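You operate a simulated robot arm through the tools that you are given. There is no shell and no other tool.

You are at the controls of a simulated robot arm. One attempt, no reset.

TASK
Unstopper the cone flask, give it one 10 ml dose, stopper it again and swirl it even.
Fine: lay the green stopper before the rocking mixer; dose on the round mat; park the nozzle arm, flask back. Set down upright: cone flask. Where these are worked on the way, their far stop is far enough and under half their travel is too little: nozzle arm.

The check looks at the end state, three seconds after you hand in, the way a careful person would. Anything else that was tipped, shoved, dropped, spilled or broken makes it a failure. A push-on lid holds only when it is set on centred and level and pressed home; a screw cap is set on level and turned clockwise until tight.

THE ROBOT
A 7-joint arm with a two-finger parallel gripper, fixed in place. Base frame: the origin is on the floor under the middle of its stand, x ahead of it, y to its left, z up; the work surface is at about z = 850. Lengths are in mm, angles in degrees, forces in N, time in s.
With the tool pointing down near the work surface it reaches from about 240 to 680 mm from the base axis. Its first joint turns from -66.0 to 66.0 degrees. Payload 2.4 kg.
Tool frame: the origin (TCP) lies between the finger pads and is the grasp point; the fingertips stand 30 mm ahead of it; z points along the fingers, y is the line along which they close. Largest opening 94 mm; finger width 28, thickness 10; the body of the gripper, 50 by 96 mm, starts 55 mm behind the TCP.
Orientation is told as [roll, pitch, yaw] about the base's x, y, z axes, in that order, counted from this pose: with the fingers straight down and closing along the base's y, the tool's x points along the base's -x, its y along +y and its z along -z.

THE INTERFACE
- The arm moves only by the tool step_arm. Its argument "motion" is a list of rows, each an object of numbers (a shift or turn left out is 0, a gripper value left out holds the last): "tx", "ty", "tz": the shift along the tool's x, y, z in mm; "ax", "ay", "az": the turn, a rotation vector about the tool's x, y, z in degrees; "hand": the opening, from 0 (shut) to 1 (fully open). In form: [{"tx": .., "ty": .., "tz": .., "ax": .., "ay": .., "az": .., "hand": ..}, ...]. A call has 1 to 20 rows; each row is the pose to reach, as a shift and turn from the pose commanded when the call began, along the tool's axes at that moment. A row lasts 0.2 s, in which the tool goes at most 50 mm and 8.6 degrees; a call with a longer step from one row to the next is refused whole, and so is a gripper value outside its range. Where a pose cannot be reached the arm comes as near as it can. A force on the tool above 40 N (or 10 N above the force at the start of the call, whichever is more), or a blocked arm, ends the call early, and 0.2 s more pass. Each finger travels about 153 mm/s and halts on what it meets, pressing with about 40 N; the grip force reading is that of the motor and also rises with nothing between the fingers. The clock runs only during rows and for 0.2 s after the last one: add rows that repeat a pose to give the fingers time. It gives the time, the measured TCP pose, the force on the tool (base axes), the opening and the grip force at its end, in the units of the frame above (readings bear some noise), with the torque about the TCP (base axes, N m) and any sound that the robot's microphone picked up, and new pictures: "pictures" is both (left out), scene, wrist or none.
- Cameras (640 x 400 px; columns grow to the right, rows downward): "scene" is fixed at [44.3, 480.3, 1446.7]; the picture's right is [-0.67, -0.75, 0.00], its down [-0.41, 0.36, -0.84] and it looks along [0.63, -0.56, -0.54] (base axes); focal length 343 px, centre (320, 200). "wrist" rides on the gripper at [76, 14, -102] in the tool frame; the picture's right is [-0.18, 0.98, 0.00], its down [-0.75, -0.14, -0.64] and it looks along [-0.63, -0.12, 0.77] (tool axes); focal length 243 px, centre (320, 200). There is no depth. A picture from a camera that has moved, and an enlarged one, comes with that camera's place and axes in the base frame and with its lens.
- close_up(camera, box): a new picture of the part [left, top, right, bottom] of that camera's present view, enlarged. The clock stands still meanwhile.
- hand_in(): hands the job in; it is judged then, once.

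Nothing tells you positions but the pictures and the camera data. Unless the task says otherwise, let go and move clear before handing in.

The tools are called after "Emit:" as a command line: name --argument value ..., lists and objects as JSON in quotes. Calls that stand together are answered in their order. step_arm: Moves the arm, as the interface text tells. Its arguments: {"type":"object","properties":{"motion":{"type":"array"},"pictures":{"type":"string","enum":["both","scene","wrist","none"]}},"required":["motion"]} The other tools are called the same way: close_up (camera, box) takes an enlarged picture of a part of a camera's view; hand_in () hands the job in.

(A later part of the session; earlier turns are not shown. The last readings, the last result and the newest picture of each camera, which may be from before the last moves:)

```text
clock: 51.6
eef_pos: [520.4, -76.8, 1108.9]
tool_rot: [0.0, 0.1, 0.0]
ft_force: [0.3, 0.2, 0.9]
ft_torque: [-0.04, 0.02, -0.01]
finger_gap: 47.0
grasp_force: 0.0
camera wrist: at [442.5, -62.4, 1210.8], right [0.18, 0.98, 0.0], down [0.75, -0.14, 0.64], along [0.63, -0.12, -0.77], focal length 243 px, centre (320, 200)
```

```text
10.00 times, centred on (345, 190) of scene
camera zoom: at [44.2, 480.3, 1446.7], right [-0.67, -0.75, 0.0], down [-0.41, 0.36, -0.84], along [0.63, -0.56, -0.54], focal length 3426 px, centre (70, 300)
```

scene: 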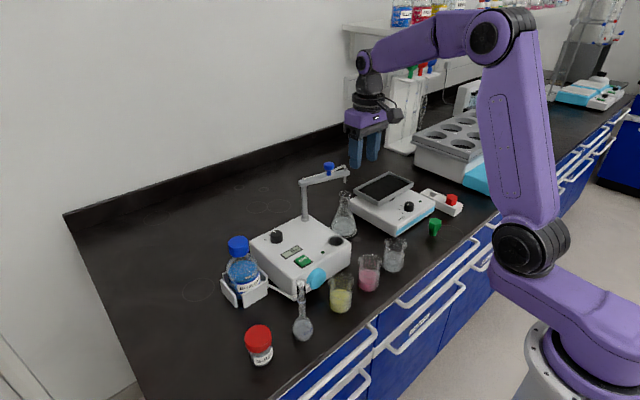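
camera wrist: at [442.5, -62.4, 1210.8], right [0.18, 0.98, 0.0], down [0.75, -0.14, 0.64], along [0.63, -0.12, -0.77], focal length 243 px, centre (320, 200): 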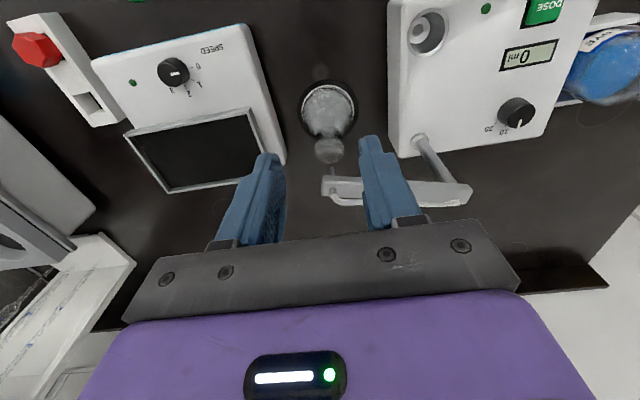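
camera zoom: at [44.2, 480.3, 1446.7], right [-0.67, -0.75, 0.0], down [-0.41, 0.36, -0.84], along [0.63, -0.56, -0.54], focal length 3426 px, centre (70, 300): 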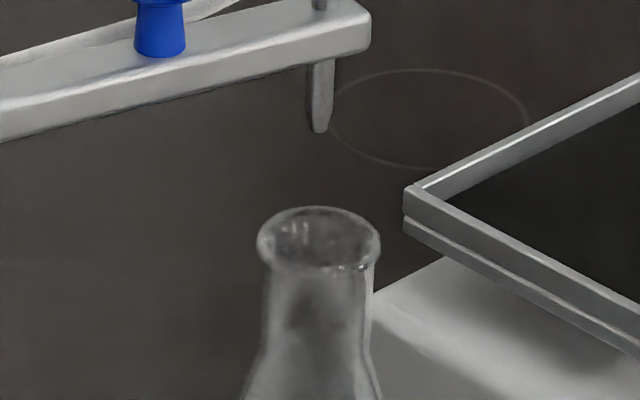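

Both cameras put the nozzle tip at (571.4, -75.8) and the mouth at (570.2, -76.0), which is well aligned. Next is the DOSE button at about (485.5, 138). I'll close the fingers and hover over it.

Emit:
step_arm --motion '[{"tx": 34, "ty": 10, "hand": 0.0}, {"tx": 34, "ty": 55}, {"tx": 34, "ty": 100}, {"tx": 34, "ty": 145}, {"tx": 34, "ty": 190, "tz": 10}, {"tx": 34, "ty": 215, "tz": 45}, {"tx": 34, "ty": 215, "tz": 90}, {"tx": 34, "ty": 215, "tz": 110}, {"tx": 34, "ty": 215, "tz": 110}]'

Emit:
close_up --camera "wrist" --box '[240, 60, 400, 220]'

Emit:
close_up --camera "scene" --box '[260, 200, 360, 290]'

```text
clock: 53.6
eef_pos: [482.6, 140.7, 998.8]
tool_rot: [-0.1, 0.0, 0.1]
ft_force: [0.4, 1.1, 0.5]
ft_torque: [0.02, 0.0, 0.01]
finger_gap: 0.0
grasp_force: 33.2
camera wrist: at [405.5, 154.0, 1101.0], right [0.18, 0.98, 0.0], down [0.75, -0.14, 0.64], along [0.63, -0.12, -0.77], focal length 243 px, centre (320, 200)
```

scene: 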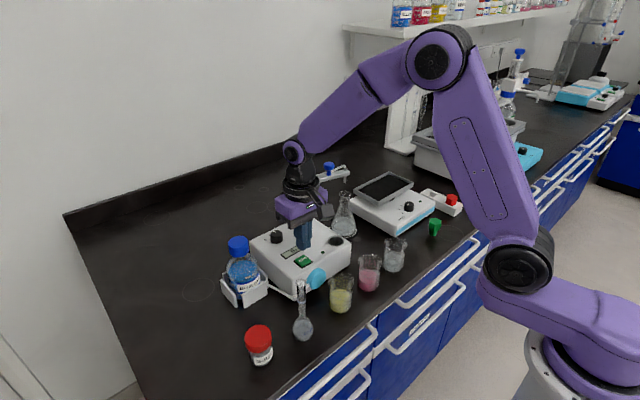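
wrist: 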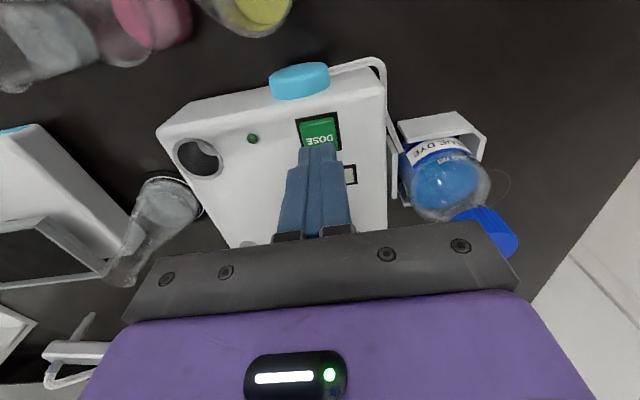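

```text
2.50 times, centred on (320, 140) of wrist
camera zoom: at [405.5, 154.0, 1101.0], right [0.18, 0.98, 0.0], down [0.75, -0.14, 0.64], along [0.63, -0.12, -0.77], focal length 606 px, centre (320, 350)
```

zoom: 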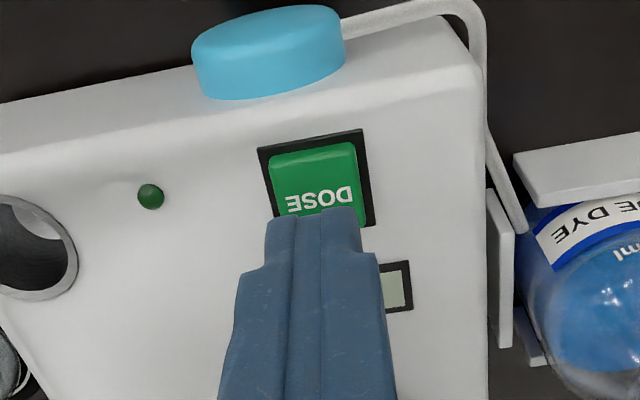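

```text
4.44 times, centred on (310, 245) of scene
camera zoom: at [44.2, 480.3, 1446.7], right [-0.67, -0.75, 0.0], down [-0.41, 0.36, -0.84], along [0.63, -0.56, -0.54], focal length 1523 px, centre (364, 0)
```

zoom: 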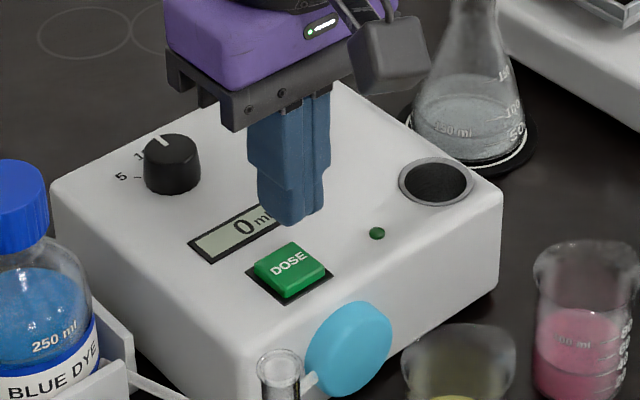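

The hand is aligned over the button within about 2 mm. I'll descend to just above it.

Emit:
step_arm --motion '[{"ty": -2, "tz": 15}, {"ty": -2, "tz": 28}, {"ty": -2, "tz": 34}, {"ty": -2, "tz": 36}, {"ty": -2, "tz": 36}]'

Emit:
close_up --camera "scene" --box '[260, 200, 360, 290]'

```text
clock: 54.8
eef_pos: [482.5, 136.7, 962.4]
tool_rot: [0.0, 0.0, 0.0]
ft_force: [-0.8, -1.0, 0.5]
ft_torque: [0.03, -0.01, -0.03]
finger_gap: 0.2
grasp_force: 33.4
camera wrist: at [406.2, 151.4, 1064.7], right [0.18, 0.98, 0.0], down [0.75, -0.14, 0.64], along [0.63, -0.12, -0.77], focal length 243 px, centre (320, 200)
```

scene: 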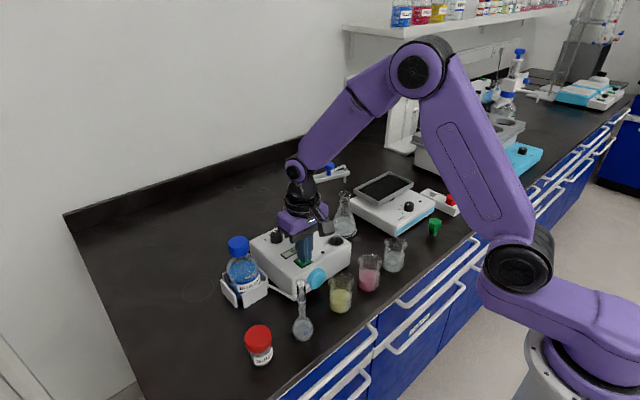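
wrist: 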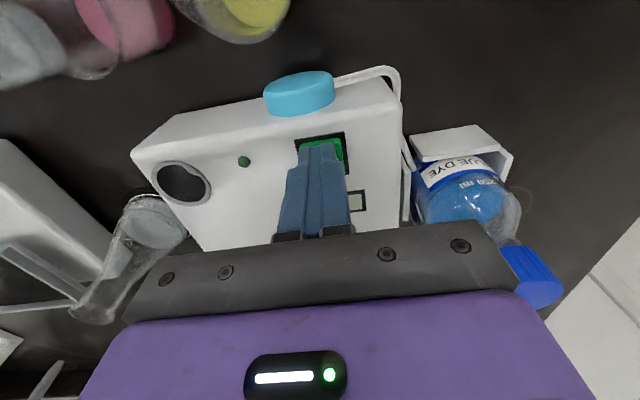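

```text
4.44 times, centred on (310, 245) of scene
camera zoom: at [44.3, 480.3, 1446.7], right [-0.67, -0.75, 0.0], down [-0.41, 0.36, -0.84], along [0.63, -0.56, -0.54], focal length 1523 px, centre (364, 0)
```

zoom: 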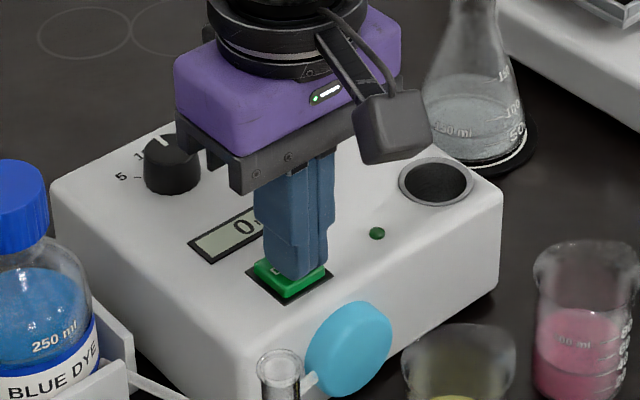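

The tips are just above the button. I'll press gently in small increments and stop as soon as it responds.

Emit:
step_arm --motion '[{"tz": 1.5}, {"tz": 3}, {"tz": 4}, {"tz": 4}]' --pictures "scene"

Emit:
close_up --camera "scene" --box '[260, 200, 360, 290]'

```text
clock: 55.8
eef_pos: [482.5, 137.4, 959.0]
tool_rot: [0.1, -0.1, 0.0]
ft_force: [-1.1, 0.1, 3.5]
ft_torque: [-0.06, 0.02, 0.01]
finger_gap: 0.0
grasp_force: 33.5
heard: click
```

scene: 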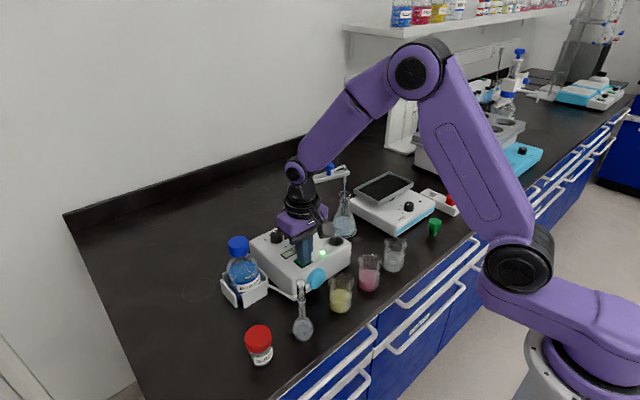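

```text
4.44 times, centred on (310, 245) of scene
camera zoom: at [44.2, 480.3, 1446.8], right [-0.67, -0.75, 0.0], down [-0.41, 0.36, -0.84], along [0.63, -0.56, -0.54], focal length 1523 px, centre (364, 0)
```

zoom: 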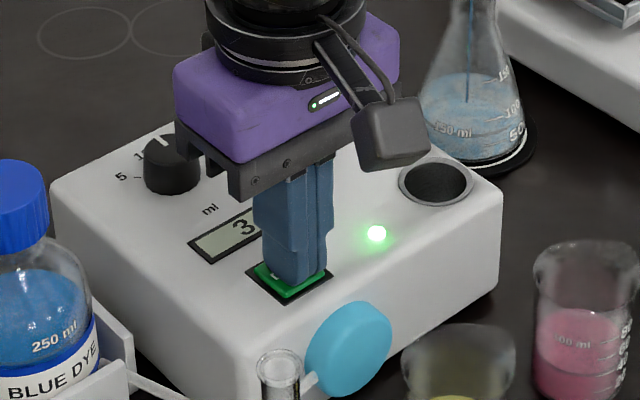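

A click, the LED is lit, the display is counting and blue is streaming into the flask. I'll lift straight off the button and wait for it to finish.

Emit:
step_arm --motion '[{"tz": -10}, {"tz": -40}, {"tz": -60}, {"tz": -60}, {"tz": -60}, {"tz": -60}, {"tz": -60}, {"tz": -60}]'

Emit:
close_up --camera "scene" --box '[260, 170, 380, 290]'

```text
clock: 57.6
eef_pos: [483.5, 136.5, 1017.3]
tool_rot: [0.0, 0.0, 0.0]
ft_force: [-0.2, 0.1, -0.8]
ft_torque: [-0.01, -0.02, -0.01]
finger_gap: 0.0
grasp_force: 33.1
camera wrist: at [407.1, 150.5, 1119.7], right [0.18, 0.98, 0.0], down [0.75, -0.14, 0.64], along [0.63, -0.12, -0.77], focal length 243 px, centre (320, 200)
```

scene: 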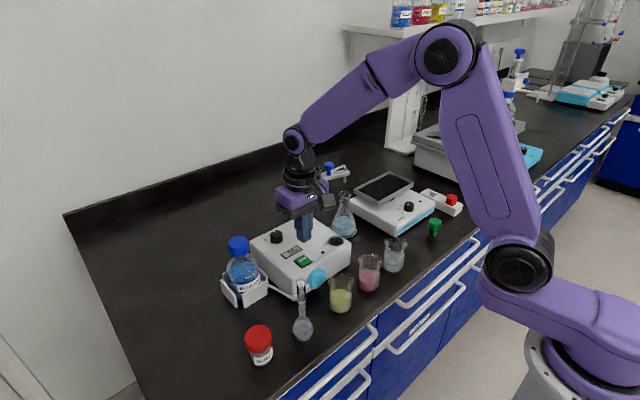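
wrist: 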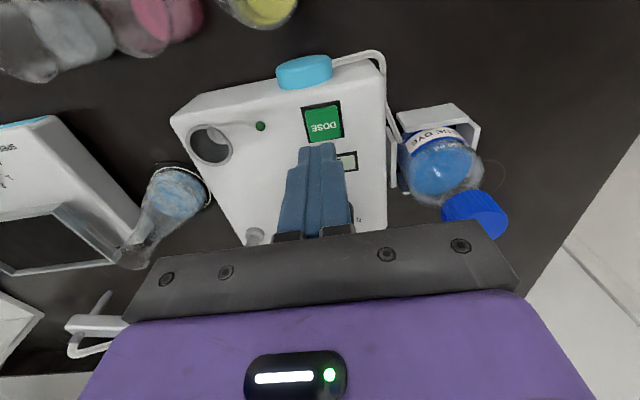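

```text
3.33 times, centred on (320, 230) of scene
camera zoom: at [44.3, 480.3, 1446.7], right [-0.67, -0.75, 0.0], down [-0.41, 0.36, -0.84], along [0.63, -0.56, -0.54], focal length 1142 px, centre (320, 100)
```

zoom: 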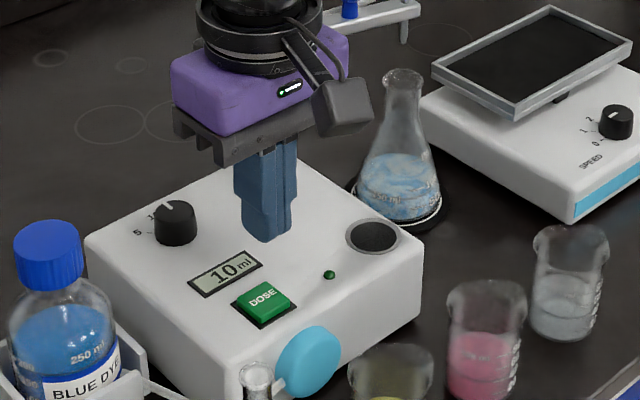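

The display reads 10 ml, the LED is off and the flask has blue streaks. Next I'll park the nozzle arm, going back over its knob with the hand yawed along the arc.

Emit:
step_arm --motion '[{"tz": -40}, {"tz": -80}, {"tz": -124, "hand": 0.5}, {"tx": -10, "ty": -17, "tz": -124, "az": -8, "hand": 0.5}, {"tx": -20, "ty": -34, "tz": -124, "az": -16}, {"tx": -31, "ty": -51, "tz": -124, "az": -24}, {"tx": -41, "ty": -69, "tz": -124, "az": -32}, {"tx": -51, "ty": -86, "tz": -124, "az": -40}, {"tx": -62, "ty": -103, "tz": -124, "az": -48}, {"tx": -72, "ty": -120, "tz": -124, "az": -56}, {"tx": -82, "ty": -137, "tz": -124, "az": -64}, {"tx": -92, "ty": -154, "tz": -124, "az": -70}, {"tx": -102.5, "ty": -171, "tz": -124, "az": -75}, {"tx": -102.5, "ty": -171, "tz": -124, "az": -75}]'

Emit:
close_up --camera "wrist" --box '[220, 40, 420, 240]'

Emit:
close_up --camera "scene" --box '[290, 130, 390, 240]'

```text
clock: 60.6
eef_pos: [585.9, -34.7, 1142.6]
tool_rot: [0.1, -0.1, 75.1]
ft_force: [0.5, -0.4, -0.2]
ft_torque: [-0.01, -0.03, -0.03]
finger_gap: 47.0
grasp_force: 0.1
camera wrist: at [552.0, -104.1, 1245.2], right [-0.9, 0.43, 0.0], down [0.33, 0.69, 0.64], along [0.28, 0.58, -0.77], focal length 243 px, centre (320, 200)
```

scene: 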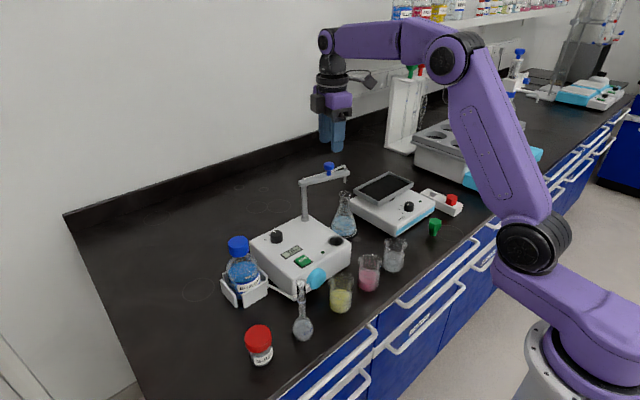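
wrist: 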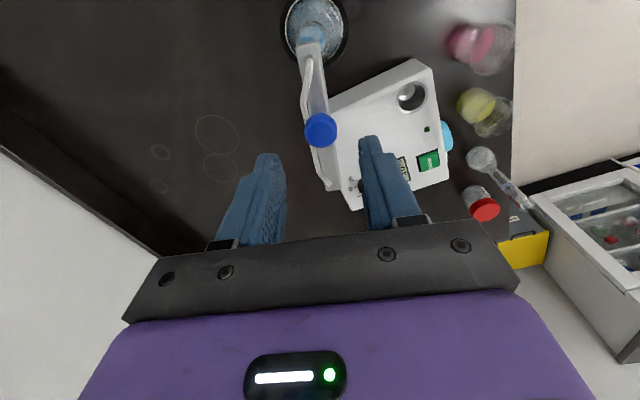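

```text
2.00 times, centred on (320, 140) of wrist
camera zoom: at [552.0, -104.1, 1245.2], right [-0.9, 0.43, 0.0], down [0.33, 0.69, 0.64], along [0.28, 0.58, -0.77], focal length 485 px, centre (320, 320)
```

zoom: 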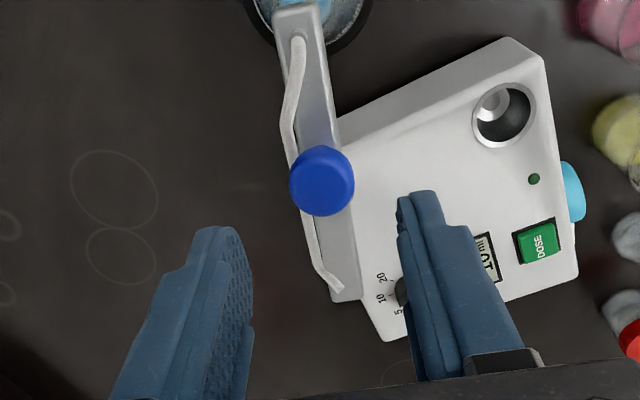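

```text
3.64 times, centred on (340, 185) of scene
camera zoom: at [44.3, 480.3, 1446.7], right [-0.67, -0.75, 0.0], down [-0.41, 0.36, -0.84], along [0.63, -0.56, -0.54], focal length 1246 px, centre (247, 254)
```

zoom: 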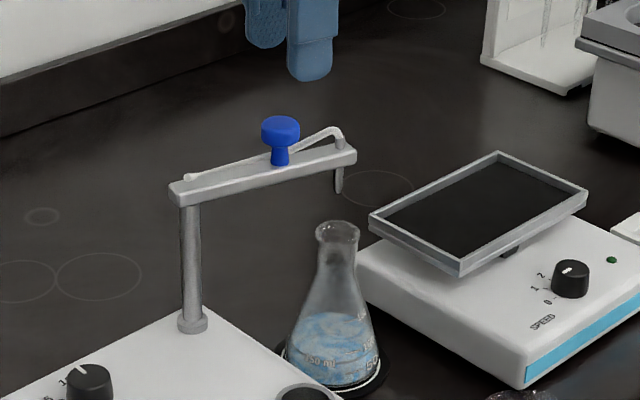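

The hand is aligned over the knob. I'll lower and cage it again.

Emit:
step_arm --motion '[{"tx": -2, "tz": 30}, {"tx": -2, "tz": 55}, {"tx": -2, "tz": 71}, {"tx": -2, "tz": 71, "hand": 0.42}, {"tx": -2, "tz": 71, "hand": 0.35}, {"tx": -2, "tz": 71, "hand": 0.35}]'

Emit:
close_up --camera "wrist" --box '[220, 40, 420, 240]'

```text
clock: 62.0
eef_pos: [587.1, -31.2, 1071.7]
tool_rot: [-0.1, 0.0, 75.0]
ft_force: [0.7, 0.5, 0.1]
ft_torque: [-0.01, 0.0, 0.0]
finger_gap: 32.8
grasp_force: 0.0
camera wrist: at [551.7, -100.6, 1173.9], right [-0.9, 0.43, 0.0], down [0.33, 0.69, 0.64], along [0.28, 0.58, -0.77], focal length 243 px, centre (320, 200)
```

scene: 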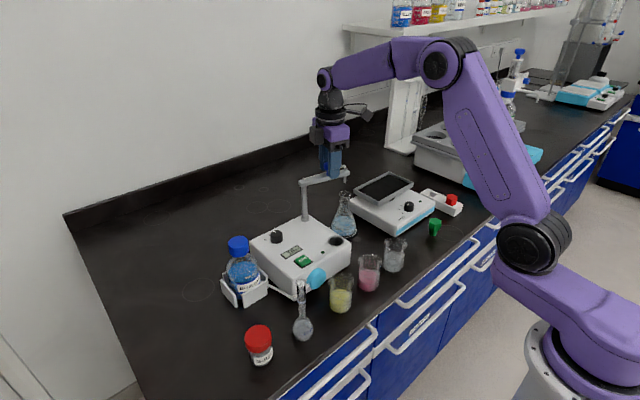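
wrist: 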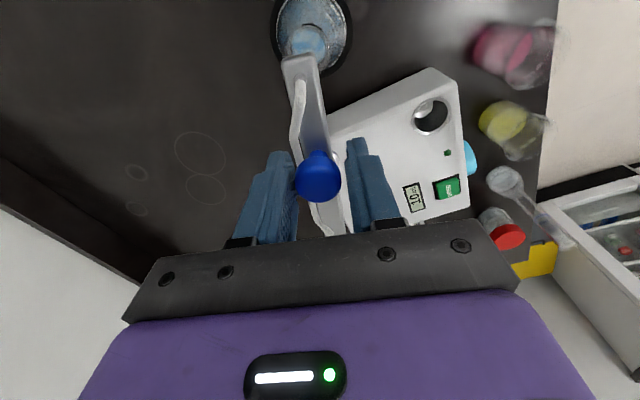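

```text
2.00 times, centred on (320, 140) of wrist
camera zoom: at [551.7, -100.6, 1173.9], right [-0.9, 0.43, 0.0], down [0.33, 0.69, 0.64], along [0.28, 0.58, -0.77], focal length 485 px, centre (320, 320)
```

zoom: 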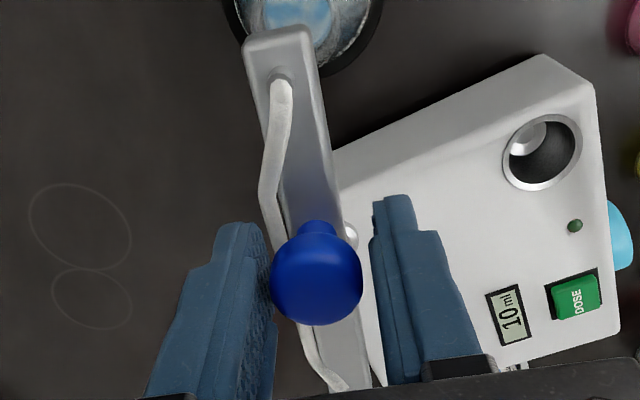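

The knob is caged. I'll swing the arm back along the arc to the parked side.

Emit:
step_arm --motion '[{"tx": -0.3, "ty": 6.2, "az": 5}, {"tx": -1.1, "ty": 12.4, "az": 10}, {"tx": -2.4, "ty": 18.5, "az": 15}, {"tx": -4.3, "ty": 24.5, "az": 20}, {"tx": -6.7, "ty": 30.2, "az": 25}, {"tx": -9.6, "ty": 35.8, "az": 30}, {"tx": -12.9, "ty": 41, "az": 35}, {"tx": -16.7, "ty": 46, "az": 40}, {"tx": -20.9, "ty": 50.6, "az": 45}, {"tx": -25.5, "ty": 54.8, "az": 50}, {"tx": -30.5, "ty": 58.6, "az": 55}, {"tx": -35.8, "ty": 61.9, "az": 60}, {"tx": -41.3, "ty": 64.8, "az": 65}, {"tx": -47, "ty": 67.2, "az": 70}, {"tx": -53, "ty": 69.1, "az": 75}, {"tx": -53, "ty": 69.1, "az": 75}]'

Emit:
close_up --camera "wrist" --box '[220, 0, 420, 240]'

Emit:
close_up --camera "scene" --box '[280, 150, 380, 250]'

```text
clock: 65.4
eef_pos: [534.8, 37.1, 1071.6]
tool_rot: [0.0, 0.0, -0.1]
ft_force: [1.0, -0.3, -0.6]
ft_torque: [-0.02, 0.01, 0.01]
finger_gap: 32.6
grasp_force: 0.1
camera wrist: at [457.3, 51.7, 1174.6], right [0.19, 0.98, 0.0], down [0.75, -0.14, 0.64], along [0.63, -0.12, -0.77], focal length 243 px, centre (320, 200)
```

scene: 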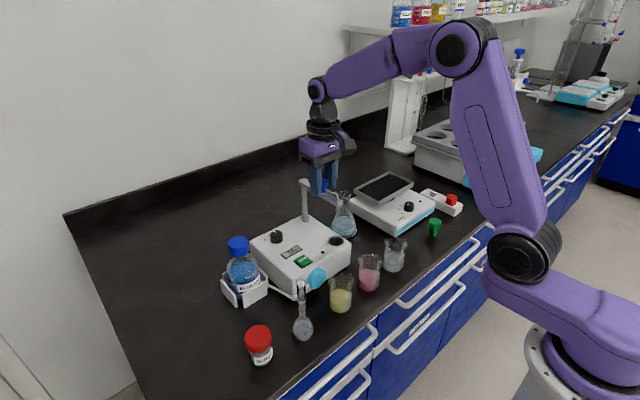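
wrist: 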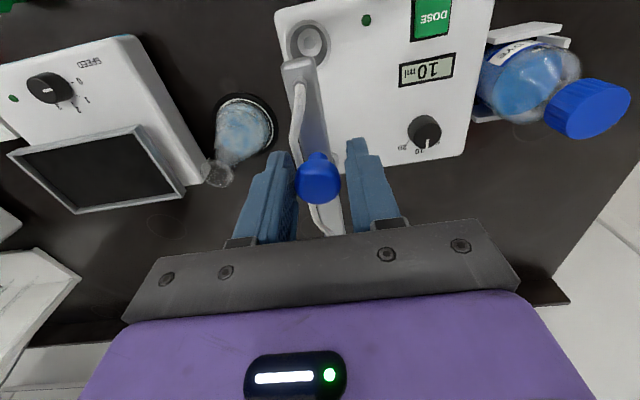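

```text
1.67 times, centred on (320, 120) of wrist
camera zoom: at [457.3, 51.7, 1174.6], right [0.19, 0.98, 0.0], down [0.75, -0.14, 0.64], along [0.63, -0.12, -0.77], focal length 404 px, centre (320, 333)
```

zoom: 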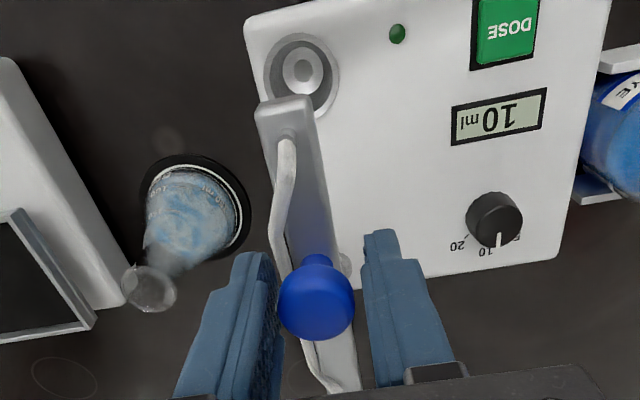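

```text
4.00 times, centred on (330, 200) of scene
camera zoom: at [44.2, 480.3, 1446.7], right [-0.67, -0.75, 0.0], down [-0.41, 0.36, -0.84], along [0.63, -0.56, -0.54], focal length 1370 px, centre (280, 200)
```

zoom: 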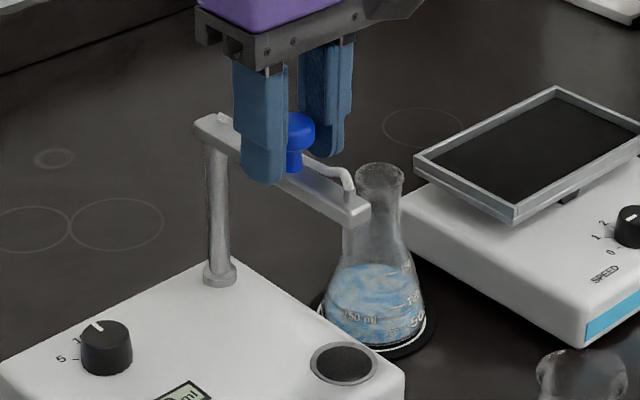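

The arm is nearly parked. I'll push a few millimetres more to make sure it's against its parked stop.

Emit:
step_arm --motion '[{"ty": 1.5, "az": 1}, {"ty": 3, "az": 2}, {"ty": 4.5, "az": 3}, {"ty": 4.5, "az": 3}]'

Emit:
close_up --camera "scene" --box '[280, 150, 380, 250]'

```text
clock: 66.4
eef_pos: [533.3, 40.3, 1072.8]
tool_rot: [-0.1, -0.2, -3.1]
ft_force: [5.8, -7.6, 0.6]
ft_torque: [-0.15, 0.04, 0.05]
finger_gap: 37.1
grasp_force: 3.7
camera wrist: at [458.1, 59.7, 1174.1], right [0.24, 0.97, 0.0], down [0.74, -0.18, 0.64], along [0.63, -0.15, -0.77], focal length 243 px, centre (320, 200)
```

scene: 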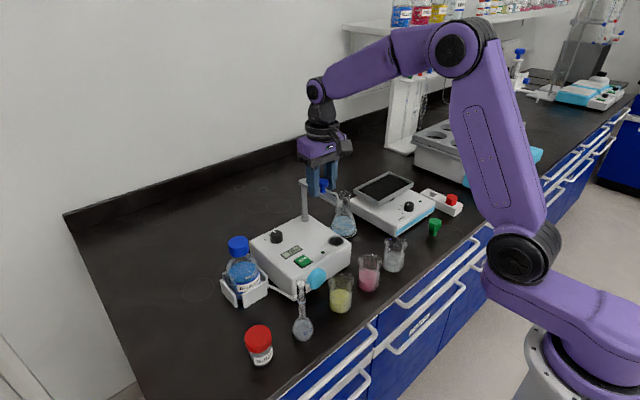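
wrist: 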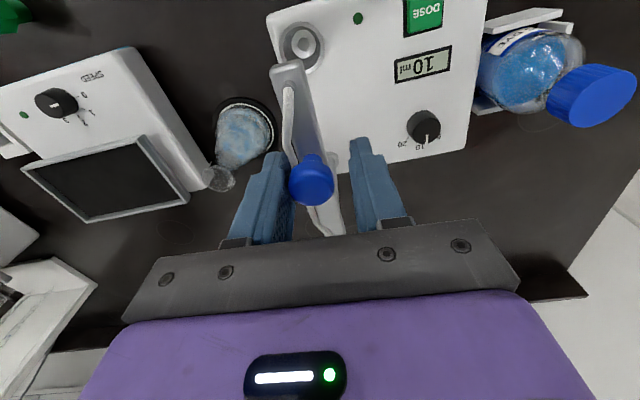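

```text
4.00 times, centred on (330, 200) of scene
camera zoom: at [44.4, 480.1, 1446.8], right [-0.67, -0.75, 0.0], down [-0.41, 0.36, -0.84], along [0.63, -0.56, -0.54], focal length 1370 px, centre (280, 200)
```

zoom: 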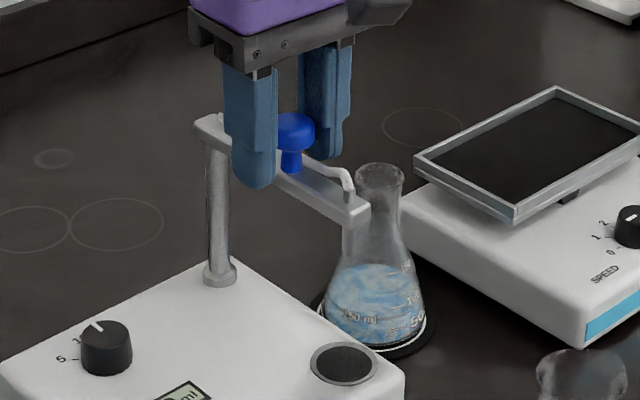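

The arm is firmly against its parked stop. I'll back off, open and rise.

Emit:
step_arm --motion '[{"ty": -4, "az": -3, "hand": 0.4}, {"ty": -4, "az": -3, "hand": 0.5}, {"ty": -4, "az": -3, "hand": 0.5}, {"ty": -4, "az": -3, "tz": -25}, {"ty": -4, "az": -3, "tz": -60}, {"ty": -4, "az": -3, "tz": -80}, {"ty": -4, "az": -3, "tz": -80}]' --pictures "scene"

Emit:
close_up --camera "scene" --box '[280, 150, 380, 250]'

```text
clock: 68.0
eef_pos: [533.3, 38.8, 1150.8]
tool_rot: [-0.1, 0.1, -0.1]
ft_force: [-0.3, -0.2, 0.6]
ft_torque: [-0.01, -0.01, -0.02]
finger_gap: 46.8
grasp_force: 0.0
```

scene: 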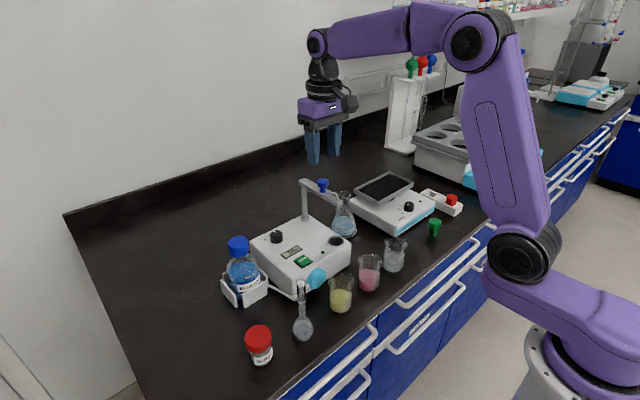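

```text
4.00 times, centred on (330, 200) of scene
camera zoom: at [44.2, 480.3, 1446.7], right [-0.67, -0.75, 0.0], down [-0.41, 0.36, -0.84], along [0.63, -0.56, -0.54], focal length 1370 px, centre (280, 200)
```

zoom: 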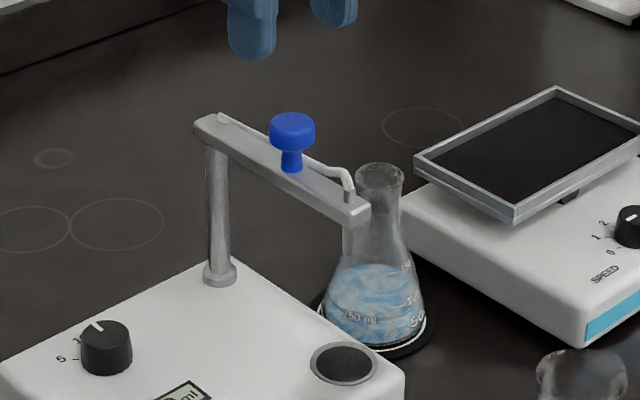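

The nozzle arm is parked as it was at the start. Next I'll fetch the green stopper near (396, -249) and hover over it.

Emit:
step_arm --motion '[{"tx": 17, "ty": -36}, {"tx": 34, "ty": -72}, {"tx": 51, "ty": -108}, {"tx": 69, "ty": -144}, {"tx": 86, "ty": -180}, {"tx": 103, "ty": -216}, {"tx": 120, "ty": -252}, {"tx": 137, "ty": -287}, {"tx": 137, "ty": -287, "tz": 40}, {"tx": 137, "ty": -287, "tz": 80}, {"tx": 137, "ty": -287, "tz": 120}, {"tx": 137, "ty": -287, "tz": 145}, {"tx": 137, "ty": -287, "tz": 145}]'

Emit:
close_up --camera "wrist" --box '[240, 40, 400, 200]'

Emit:
close_up --camera "scene" --box '[400, 180, 480, 260]'

```text
clock: 70.8
eef_pos: [394.6, -251.3, 1005.0]
tool_rot: [0.0, 0.0, 0.1]
ft_force: [-0.1, -0.9, -0.1]
ft_torque: [-0.02, 0.01, 0.02]
finger_gap: 47.1
grasp_force: 0.0
camera wrist: at [318.1, -235.6, 1107.8], right [0.18, 0.98, 0.0], down [0.75, -0.14, 0.64], along [0.63, -0.12, -0.77], focal length 243 px, centre (320, 200)
```

scene: 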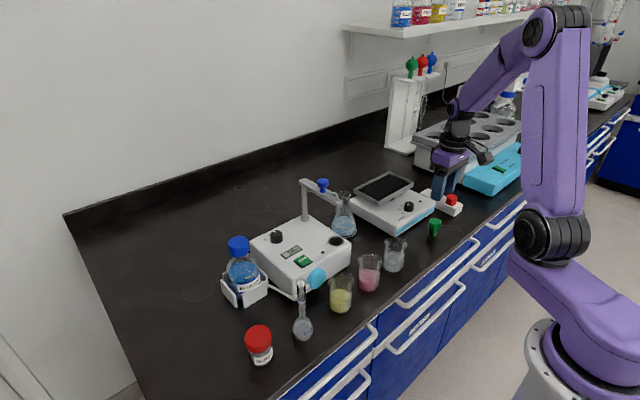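
wrist: 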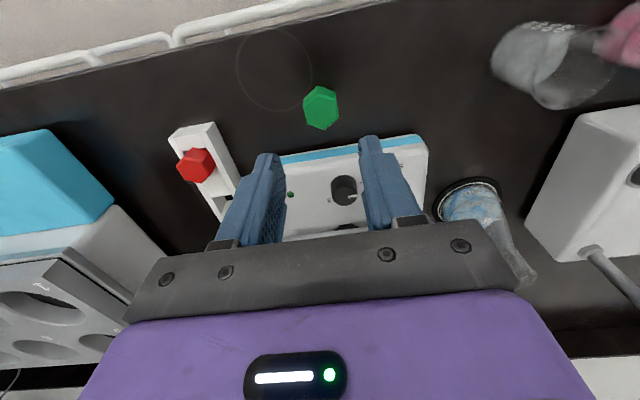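

```text
2.50 times, centred on (320, 120) of wrist
camera zoom: at [318.1, -235.6, 1107.8], right [0.18, 0.98, 0.0], down [0.75, -0.14, 0.64], along [0.63, -0.12, -0.77], focal length 606 px, centre (320, 400)
```

zoom: 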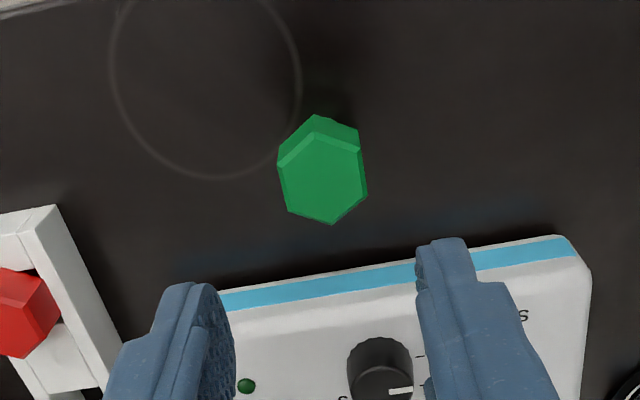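

```text
5.00 times, centred on (440, 220) of scene
camera zoom: at [44.3, 480.3, 1446.7], right [-0.67, -0.75, 0.0], down [-0.41, 0.36, -0.84], along [0.63, -0.56, -0.54], focal length 1713 px, centre (-280, 100)
```

zoom: 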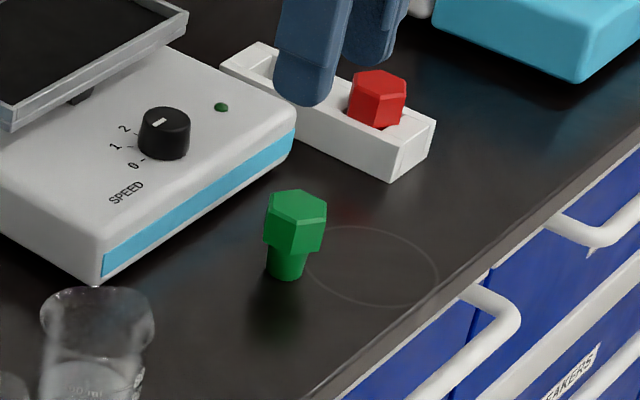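

The stopper is directly under the hand with its flats aligned. I'll descend and grip the head.

Emit:
step_arm --motion '[{"ty": 0.6, "tz": 35}, {"ty": 0.6, "tz": 65}, {"ty": 0.6, "tz": 88}, {"ty": 0.6, "tz": 98}, {"ty": 0.6, "tz": 101}, {"ty": 0.6, "tz": 101}, {"ty": 0.6, "tz": 101, "hand": 0.2}, {"ty": 0.6, "tz": 101, "hand": 0.2}, {"ty": 0.6, "tz": 101, "hand": 0.2}]'

Emit:
close_up --camera "scene" --box '[400, 180, 480, 260]'

```text
clock: 72.8
eef_pos: [396.8, -248.4, 905.0]
tool_rot: [0.1, 0.0, -0.1]
ft_force: [0.0, -0.6, 0.5]
ft_torque: [0.0, 0.0, -0.03]
finger_gap: 26.3
grasp_force: 39.9
camera wrist: at [319.4, -234.7, 1007.7], right [0.18, 0.98, 0.0], down [0.75, -0.14, 0.64], along [0.63, -0.12, -0.77], focal length 243 px, centre (320, 200)
```

scene: 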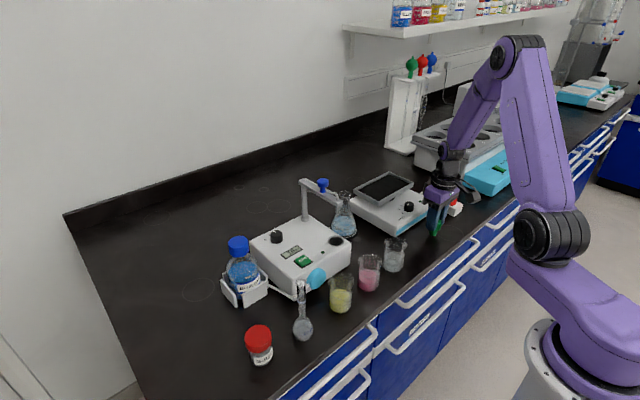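
wrist: 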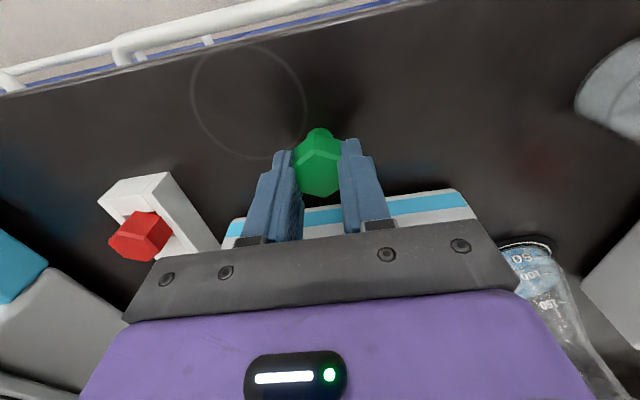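

```text
5.00 times, centred on (440, 220) of scene
camera zoom: at [44.3, 480.3, 1446.7], right [-0.67, -0.75, 0.0], down [-0.41, 0.36, -0.84], along [0.63, -0.56, -0.54], focal length 1713 px, centre (-280, 100)
```

zoom: 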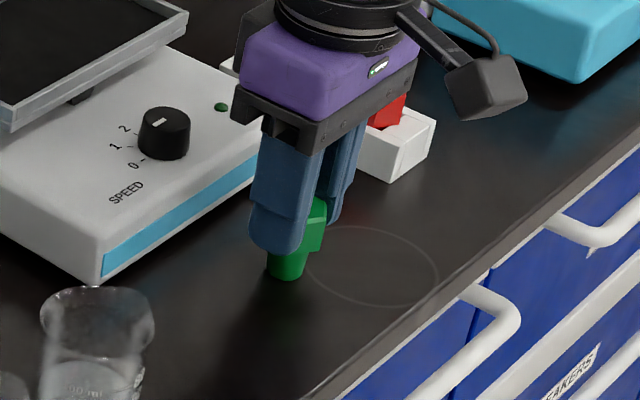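

The stopper is gripped with a 26.3 mm gap. I'll lift it and carry it above the flask mouth, which I take to be near (570, -76), and check alignment there.

Emit:
step_arm --motion '[{"tz": -10}, {"tz": -50}, {"tz": -95}, {"tz": -140}, {"tz": -180}, {"tx": -22, "ty": 22, "tz": -180}, {"tx": -44, "ty": 43, "tz": -180}, {"tx": -66, "ty": 65, "tz": -180}, {"tx": -88, "ty": 86, "tz": -180}, {"tx": -110, "ty": 108, "tz": -180}, {"tx": -132, "ty": 129, "tz": -180}, {"tx": -154, "ty": 151, "tz": -180}, {"tx": -174.1, "ty": 171.9, "tz": -180}, {"tx": -174.1, "ty": 171.9, "tz": -150}, {"tx": -174.1, "ty": 171.9, "tz": -140}, {"tx": -174.1, "ty": 171.9, "tz": -140}, {"tx": -174.1, "ty": 171.9, "tz": -140}]'

Emit:
close_up --camera "scene" --box '[310, 150, 380, 220]'

Emit:
close_up --camera "wrist" --box '[260, 60, 380, 210]'

```text
clock: 76.4
eef_pos: [569.8, -76.3, 1045.7]
tool_rot: [0.0, 0.0, 0.0]
ft_force: [-0.3, 0.2, -0.9]
ft_torque: [0.02, 0.02, 0.0]
finger_gap: 26.2
grasp_force: 40.2
camera wrist: at [493.5, -62.0, 1148.4], right [0.18, 0.98, 0.0], down [0.75, -0.14, 0.64], along [0.63, -0.12, -0.77], focal length 243 px, centre (320, 200)
```

scene: 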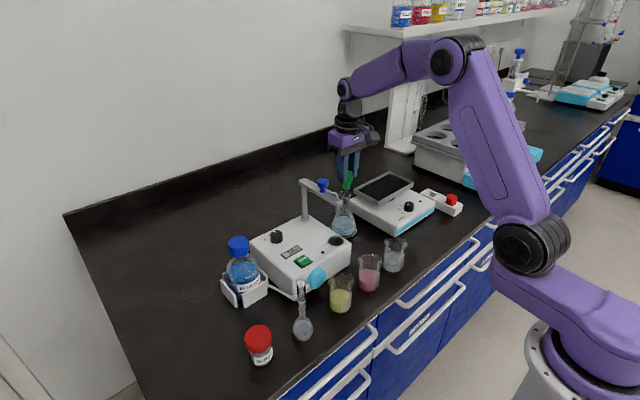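
wrist: 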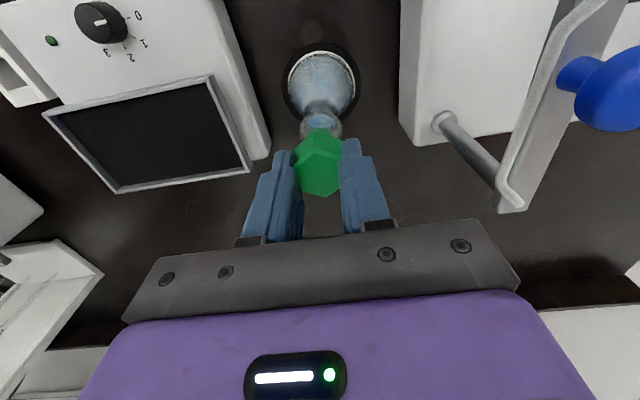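

```text
5.71 times, centred on (345, 185) of scene
camera zoom: at [44.3, 480.3, 1446.7], right [-0.67, -0.75, 0.0], down [-0.41, 0.36, -0.84], along [0.63, -0.56, -0.54], focal length 1958 px, centre (177, 286)
```

zoom: 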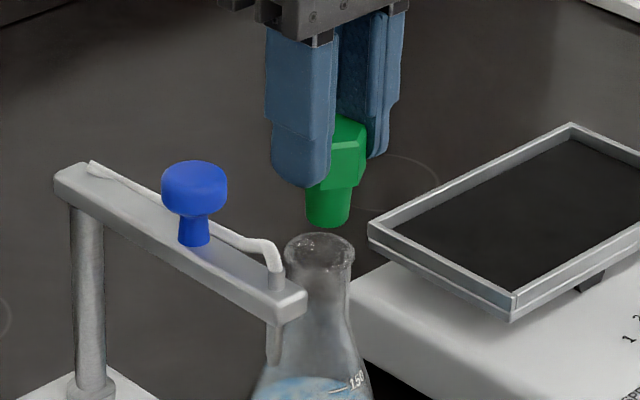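

```text
2.67 times, centred on (320, 135) of wrist
camera zoom: at [493.5, -62.0, 1148.4], right [0.18, 0.98, 0.0], down [0.75, -0.14, 0.64], along [0.63, -0.12, -0.77], focal length 647 px, centre (320, 373)
```

zoom: 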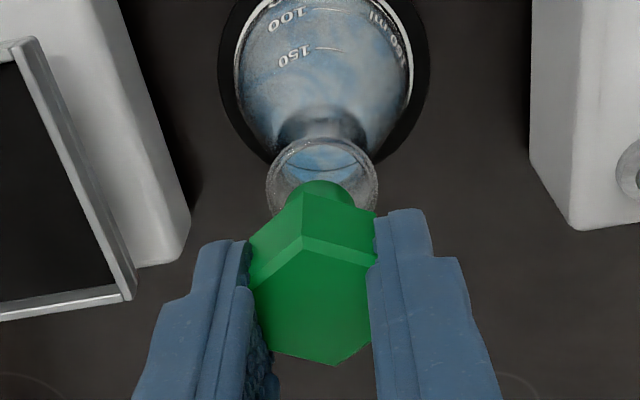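

The plug is very near over the mouth. I'll zoom in on both views to refine the centring.

Emit:
close_up --camera "scene" --box '[330, 170, 362, 202]'

Emit:
close_up --camera "wrist" --box '[290, 90, 350, 150]'

```text
12.50 times, centred on (346, 186) of scene
camera zoom: at [44.3, 480.3, 1446.7], right [-0.67, -0.75, 0.0], down [-0.41, 0.36, -0.84], along [0.63, -0.56, -0.54], focal length 4282 px, centre (-5, 375)
```

zoom: 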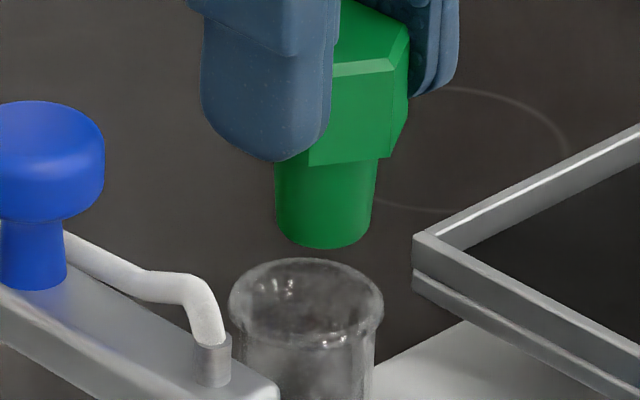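

```text
6.67 times, centred on (320, 120) of wrist
camera zoom: at [493.5, -62.0, 1148.4], right [0.18, 0.98, 0.0], down [0.75, -0.14, 0.64], along [0.63, -0.12, -0.77], focal length 1618 px, centre (320, 733)
```

zoom: 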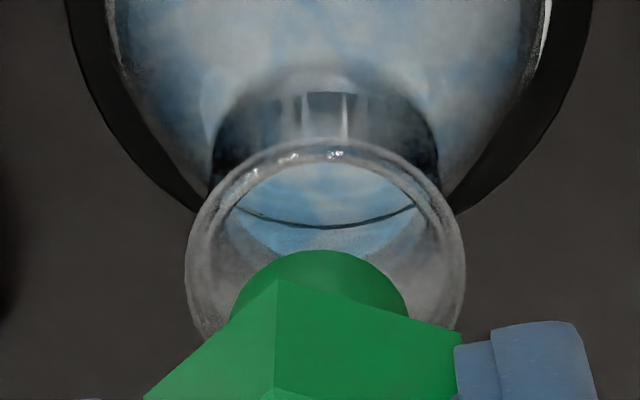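

By my measurement the plug is about 2.3 mm short in x and 0.6 mm low in y. I'll correct that and come down closer to the rim, then re-measure.

Emit:
step_arm --motion '[{"tx": -2.3, "ty": 0.6, "tz": 3}, {"tx": -2.3, "ty": 0.6, "tz": 8}, {"tx": -2.3, "ty": 0.6, "tz": 10}, {"tx": -2.3, "ty": 0.6, "tz": 10}, {"tx": -2.3, "ty": 0.6, "tz": 10}]'

Emit:
close_up --camera "scene" --box '[330, 170, 362, 202]'

Emit:
close_up --camera "wrist" --box '[290, 90, 350, 150]'

```text
clock: 77.6
eef_pos: [573.8, -75.9, 1035.3]
tool_rot: [0.1, -0.1, -0.1]
ft_force: [0.7, 0.2, 0.4]
ft_torque: [-0.01, -0.05, 0.01]
finger_gap: 26.0
grasp_force: 39.6
camera wrist: at [495.9, -61.9, 1138.6], right [0.18, 0.98, 0.0], down [0.75, -0.14, 0.64], along [0.63, -0.12, -0.77], focal length 243 px, centre (320, 200)
```

scene: 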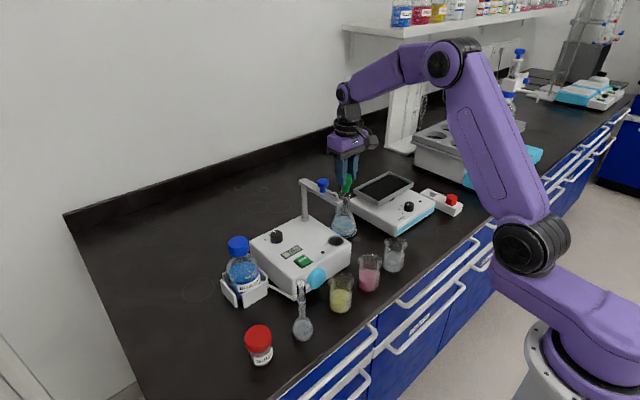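
wrist: 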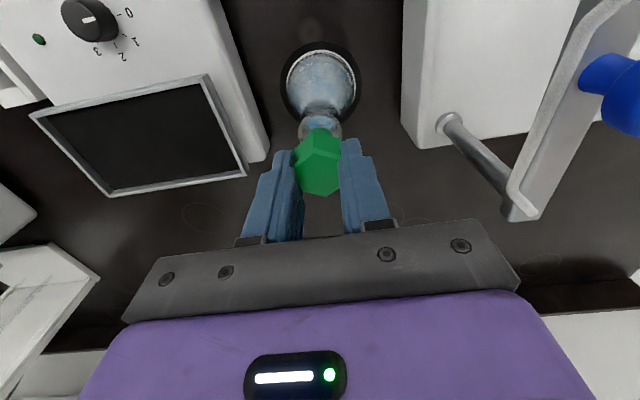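

```text
12.50 times, centred on (346, 186) of scene
camera zoom: at [44.3, 480.3, 1446.7], right [-0.67, -0.75, 0.0], down [-0.41, 0.36, -0.84], along [0.63, -0.56, -0.54], focal length 4282 px, centre (-5, 375)
```

zoom: 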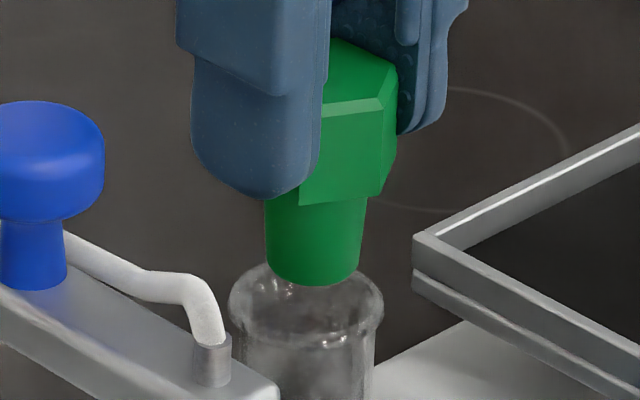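

```text
6.67 times, centred on (320, 120) of wrist
camera zoom: at [495.9, -61.9, 1138.6], right [0.18, 0.98, 0.0], down [0.75, -0.14, 0.64], along [0.63, -0.12, -0.77], focal length 1618 px, centre (320, 733)
```

zoom: 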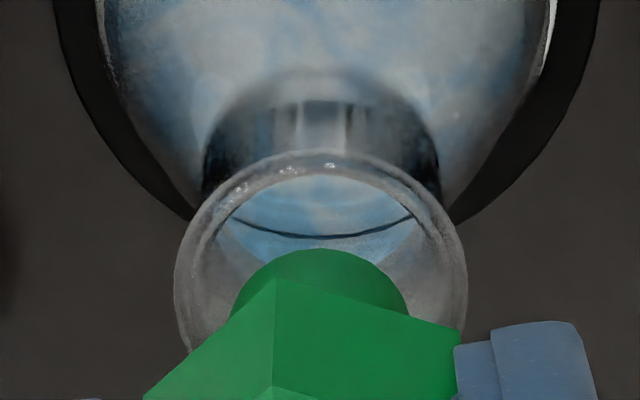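

The plug is now within about 1 mm of centre. I'll lower slowly into the mouth and watch the forces.

Emit:
step_arm --motion '[{"ty": 0.3, "tz": 3}, {"ty": 0.3, "tz": 6}, {"ty": 0.3, "tz": 9}, {"ty": 0.3, "tz": 12}, {"ty": 0.3, "tz": 14}, {"ty": 0.3, "tz": 14}]'

Emit:
close_up --camera "scene" --box '[330, 170, 362, 202]'

Emit:
close_up --camera "wrist" --box '[290, 90, 350, 150]'

```text
clock: 79.0
eef_pos: [572.9, -75.5, 1021.1]
tool_rot: [0.0, 0.0, 0.0]
ft_force: [0.3, -0.1, 0.0]
ft_torque: [-0.01, 0.0, 0.01]
finger_gap: 26.0
grasp_force: 39.8
camera wrist: at [495.4, -61.1, 1123.7], right [0.18, 0.98, 0.0], down [0.75, -0.14, 0.64], along [0.63, -0.12, -0.77], focal length 243 px, centre (320, 200)
```

scene: 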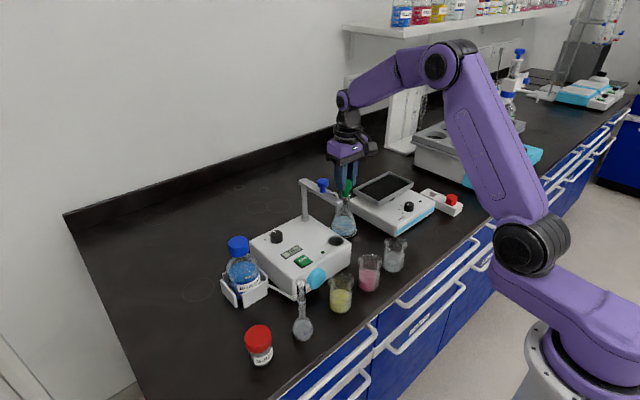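
wrist: 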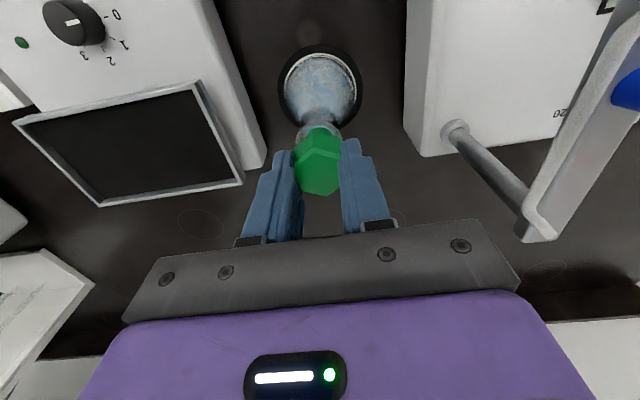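

```text
12.50 times, centred on (346, 186) of scene
camera zoom: at [44.3, 480.3, 1446.7], right [-0.67, -0.75, 0.0], down [-0.41, 0.36, -0.84], along [0.63, -0.56, -0.54], focal length 4282 px, centre (-5, 375)
```

zoom: 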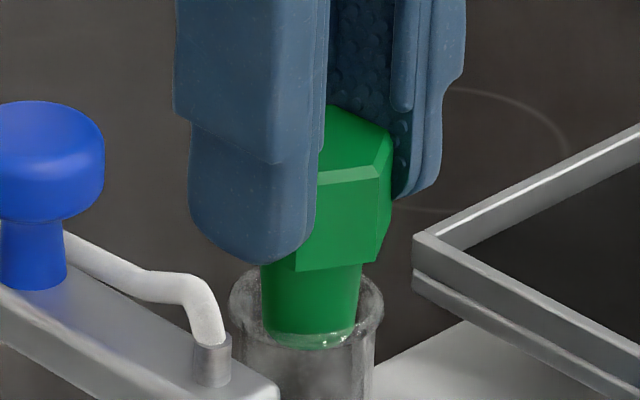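

```text
6.67 times, centred on (320, 120) of wrist
camera zoom: at [495.4, -61.1, 1123.7], right [0.18, 0.98, 0.0], down [0.75, -0.14, 0.64], along [0.63, -0.12, -0.77], focal length 1618 px, centre (320, 733)
```

zoom: 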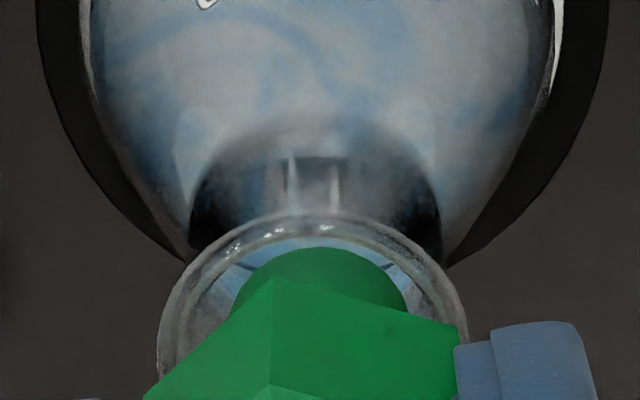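

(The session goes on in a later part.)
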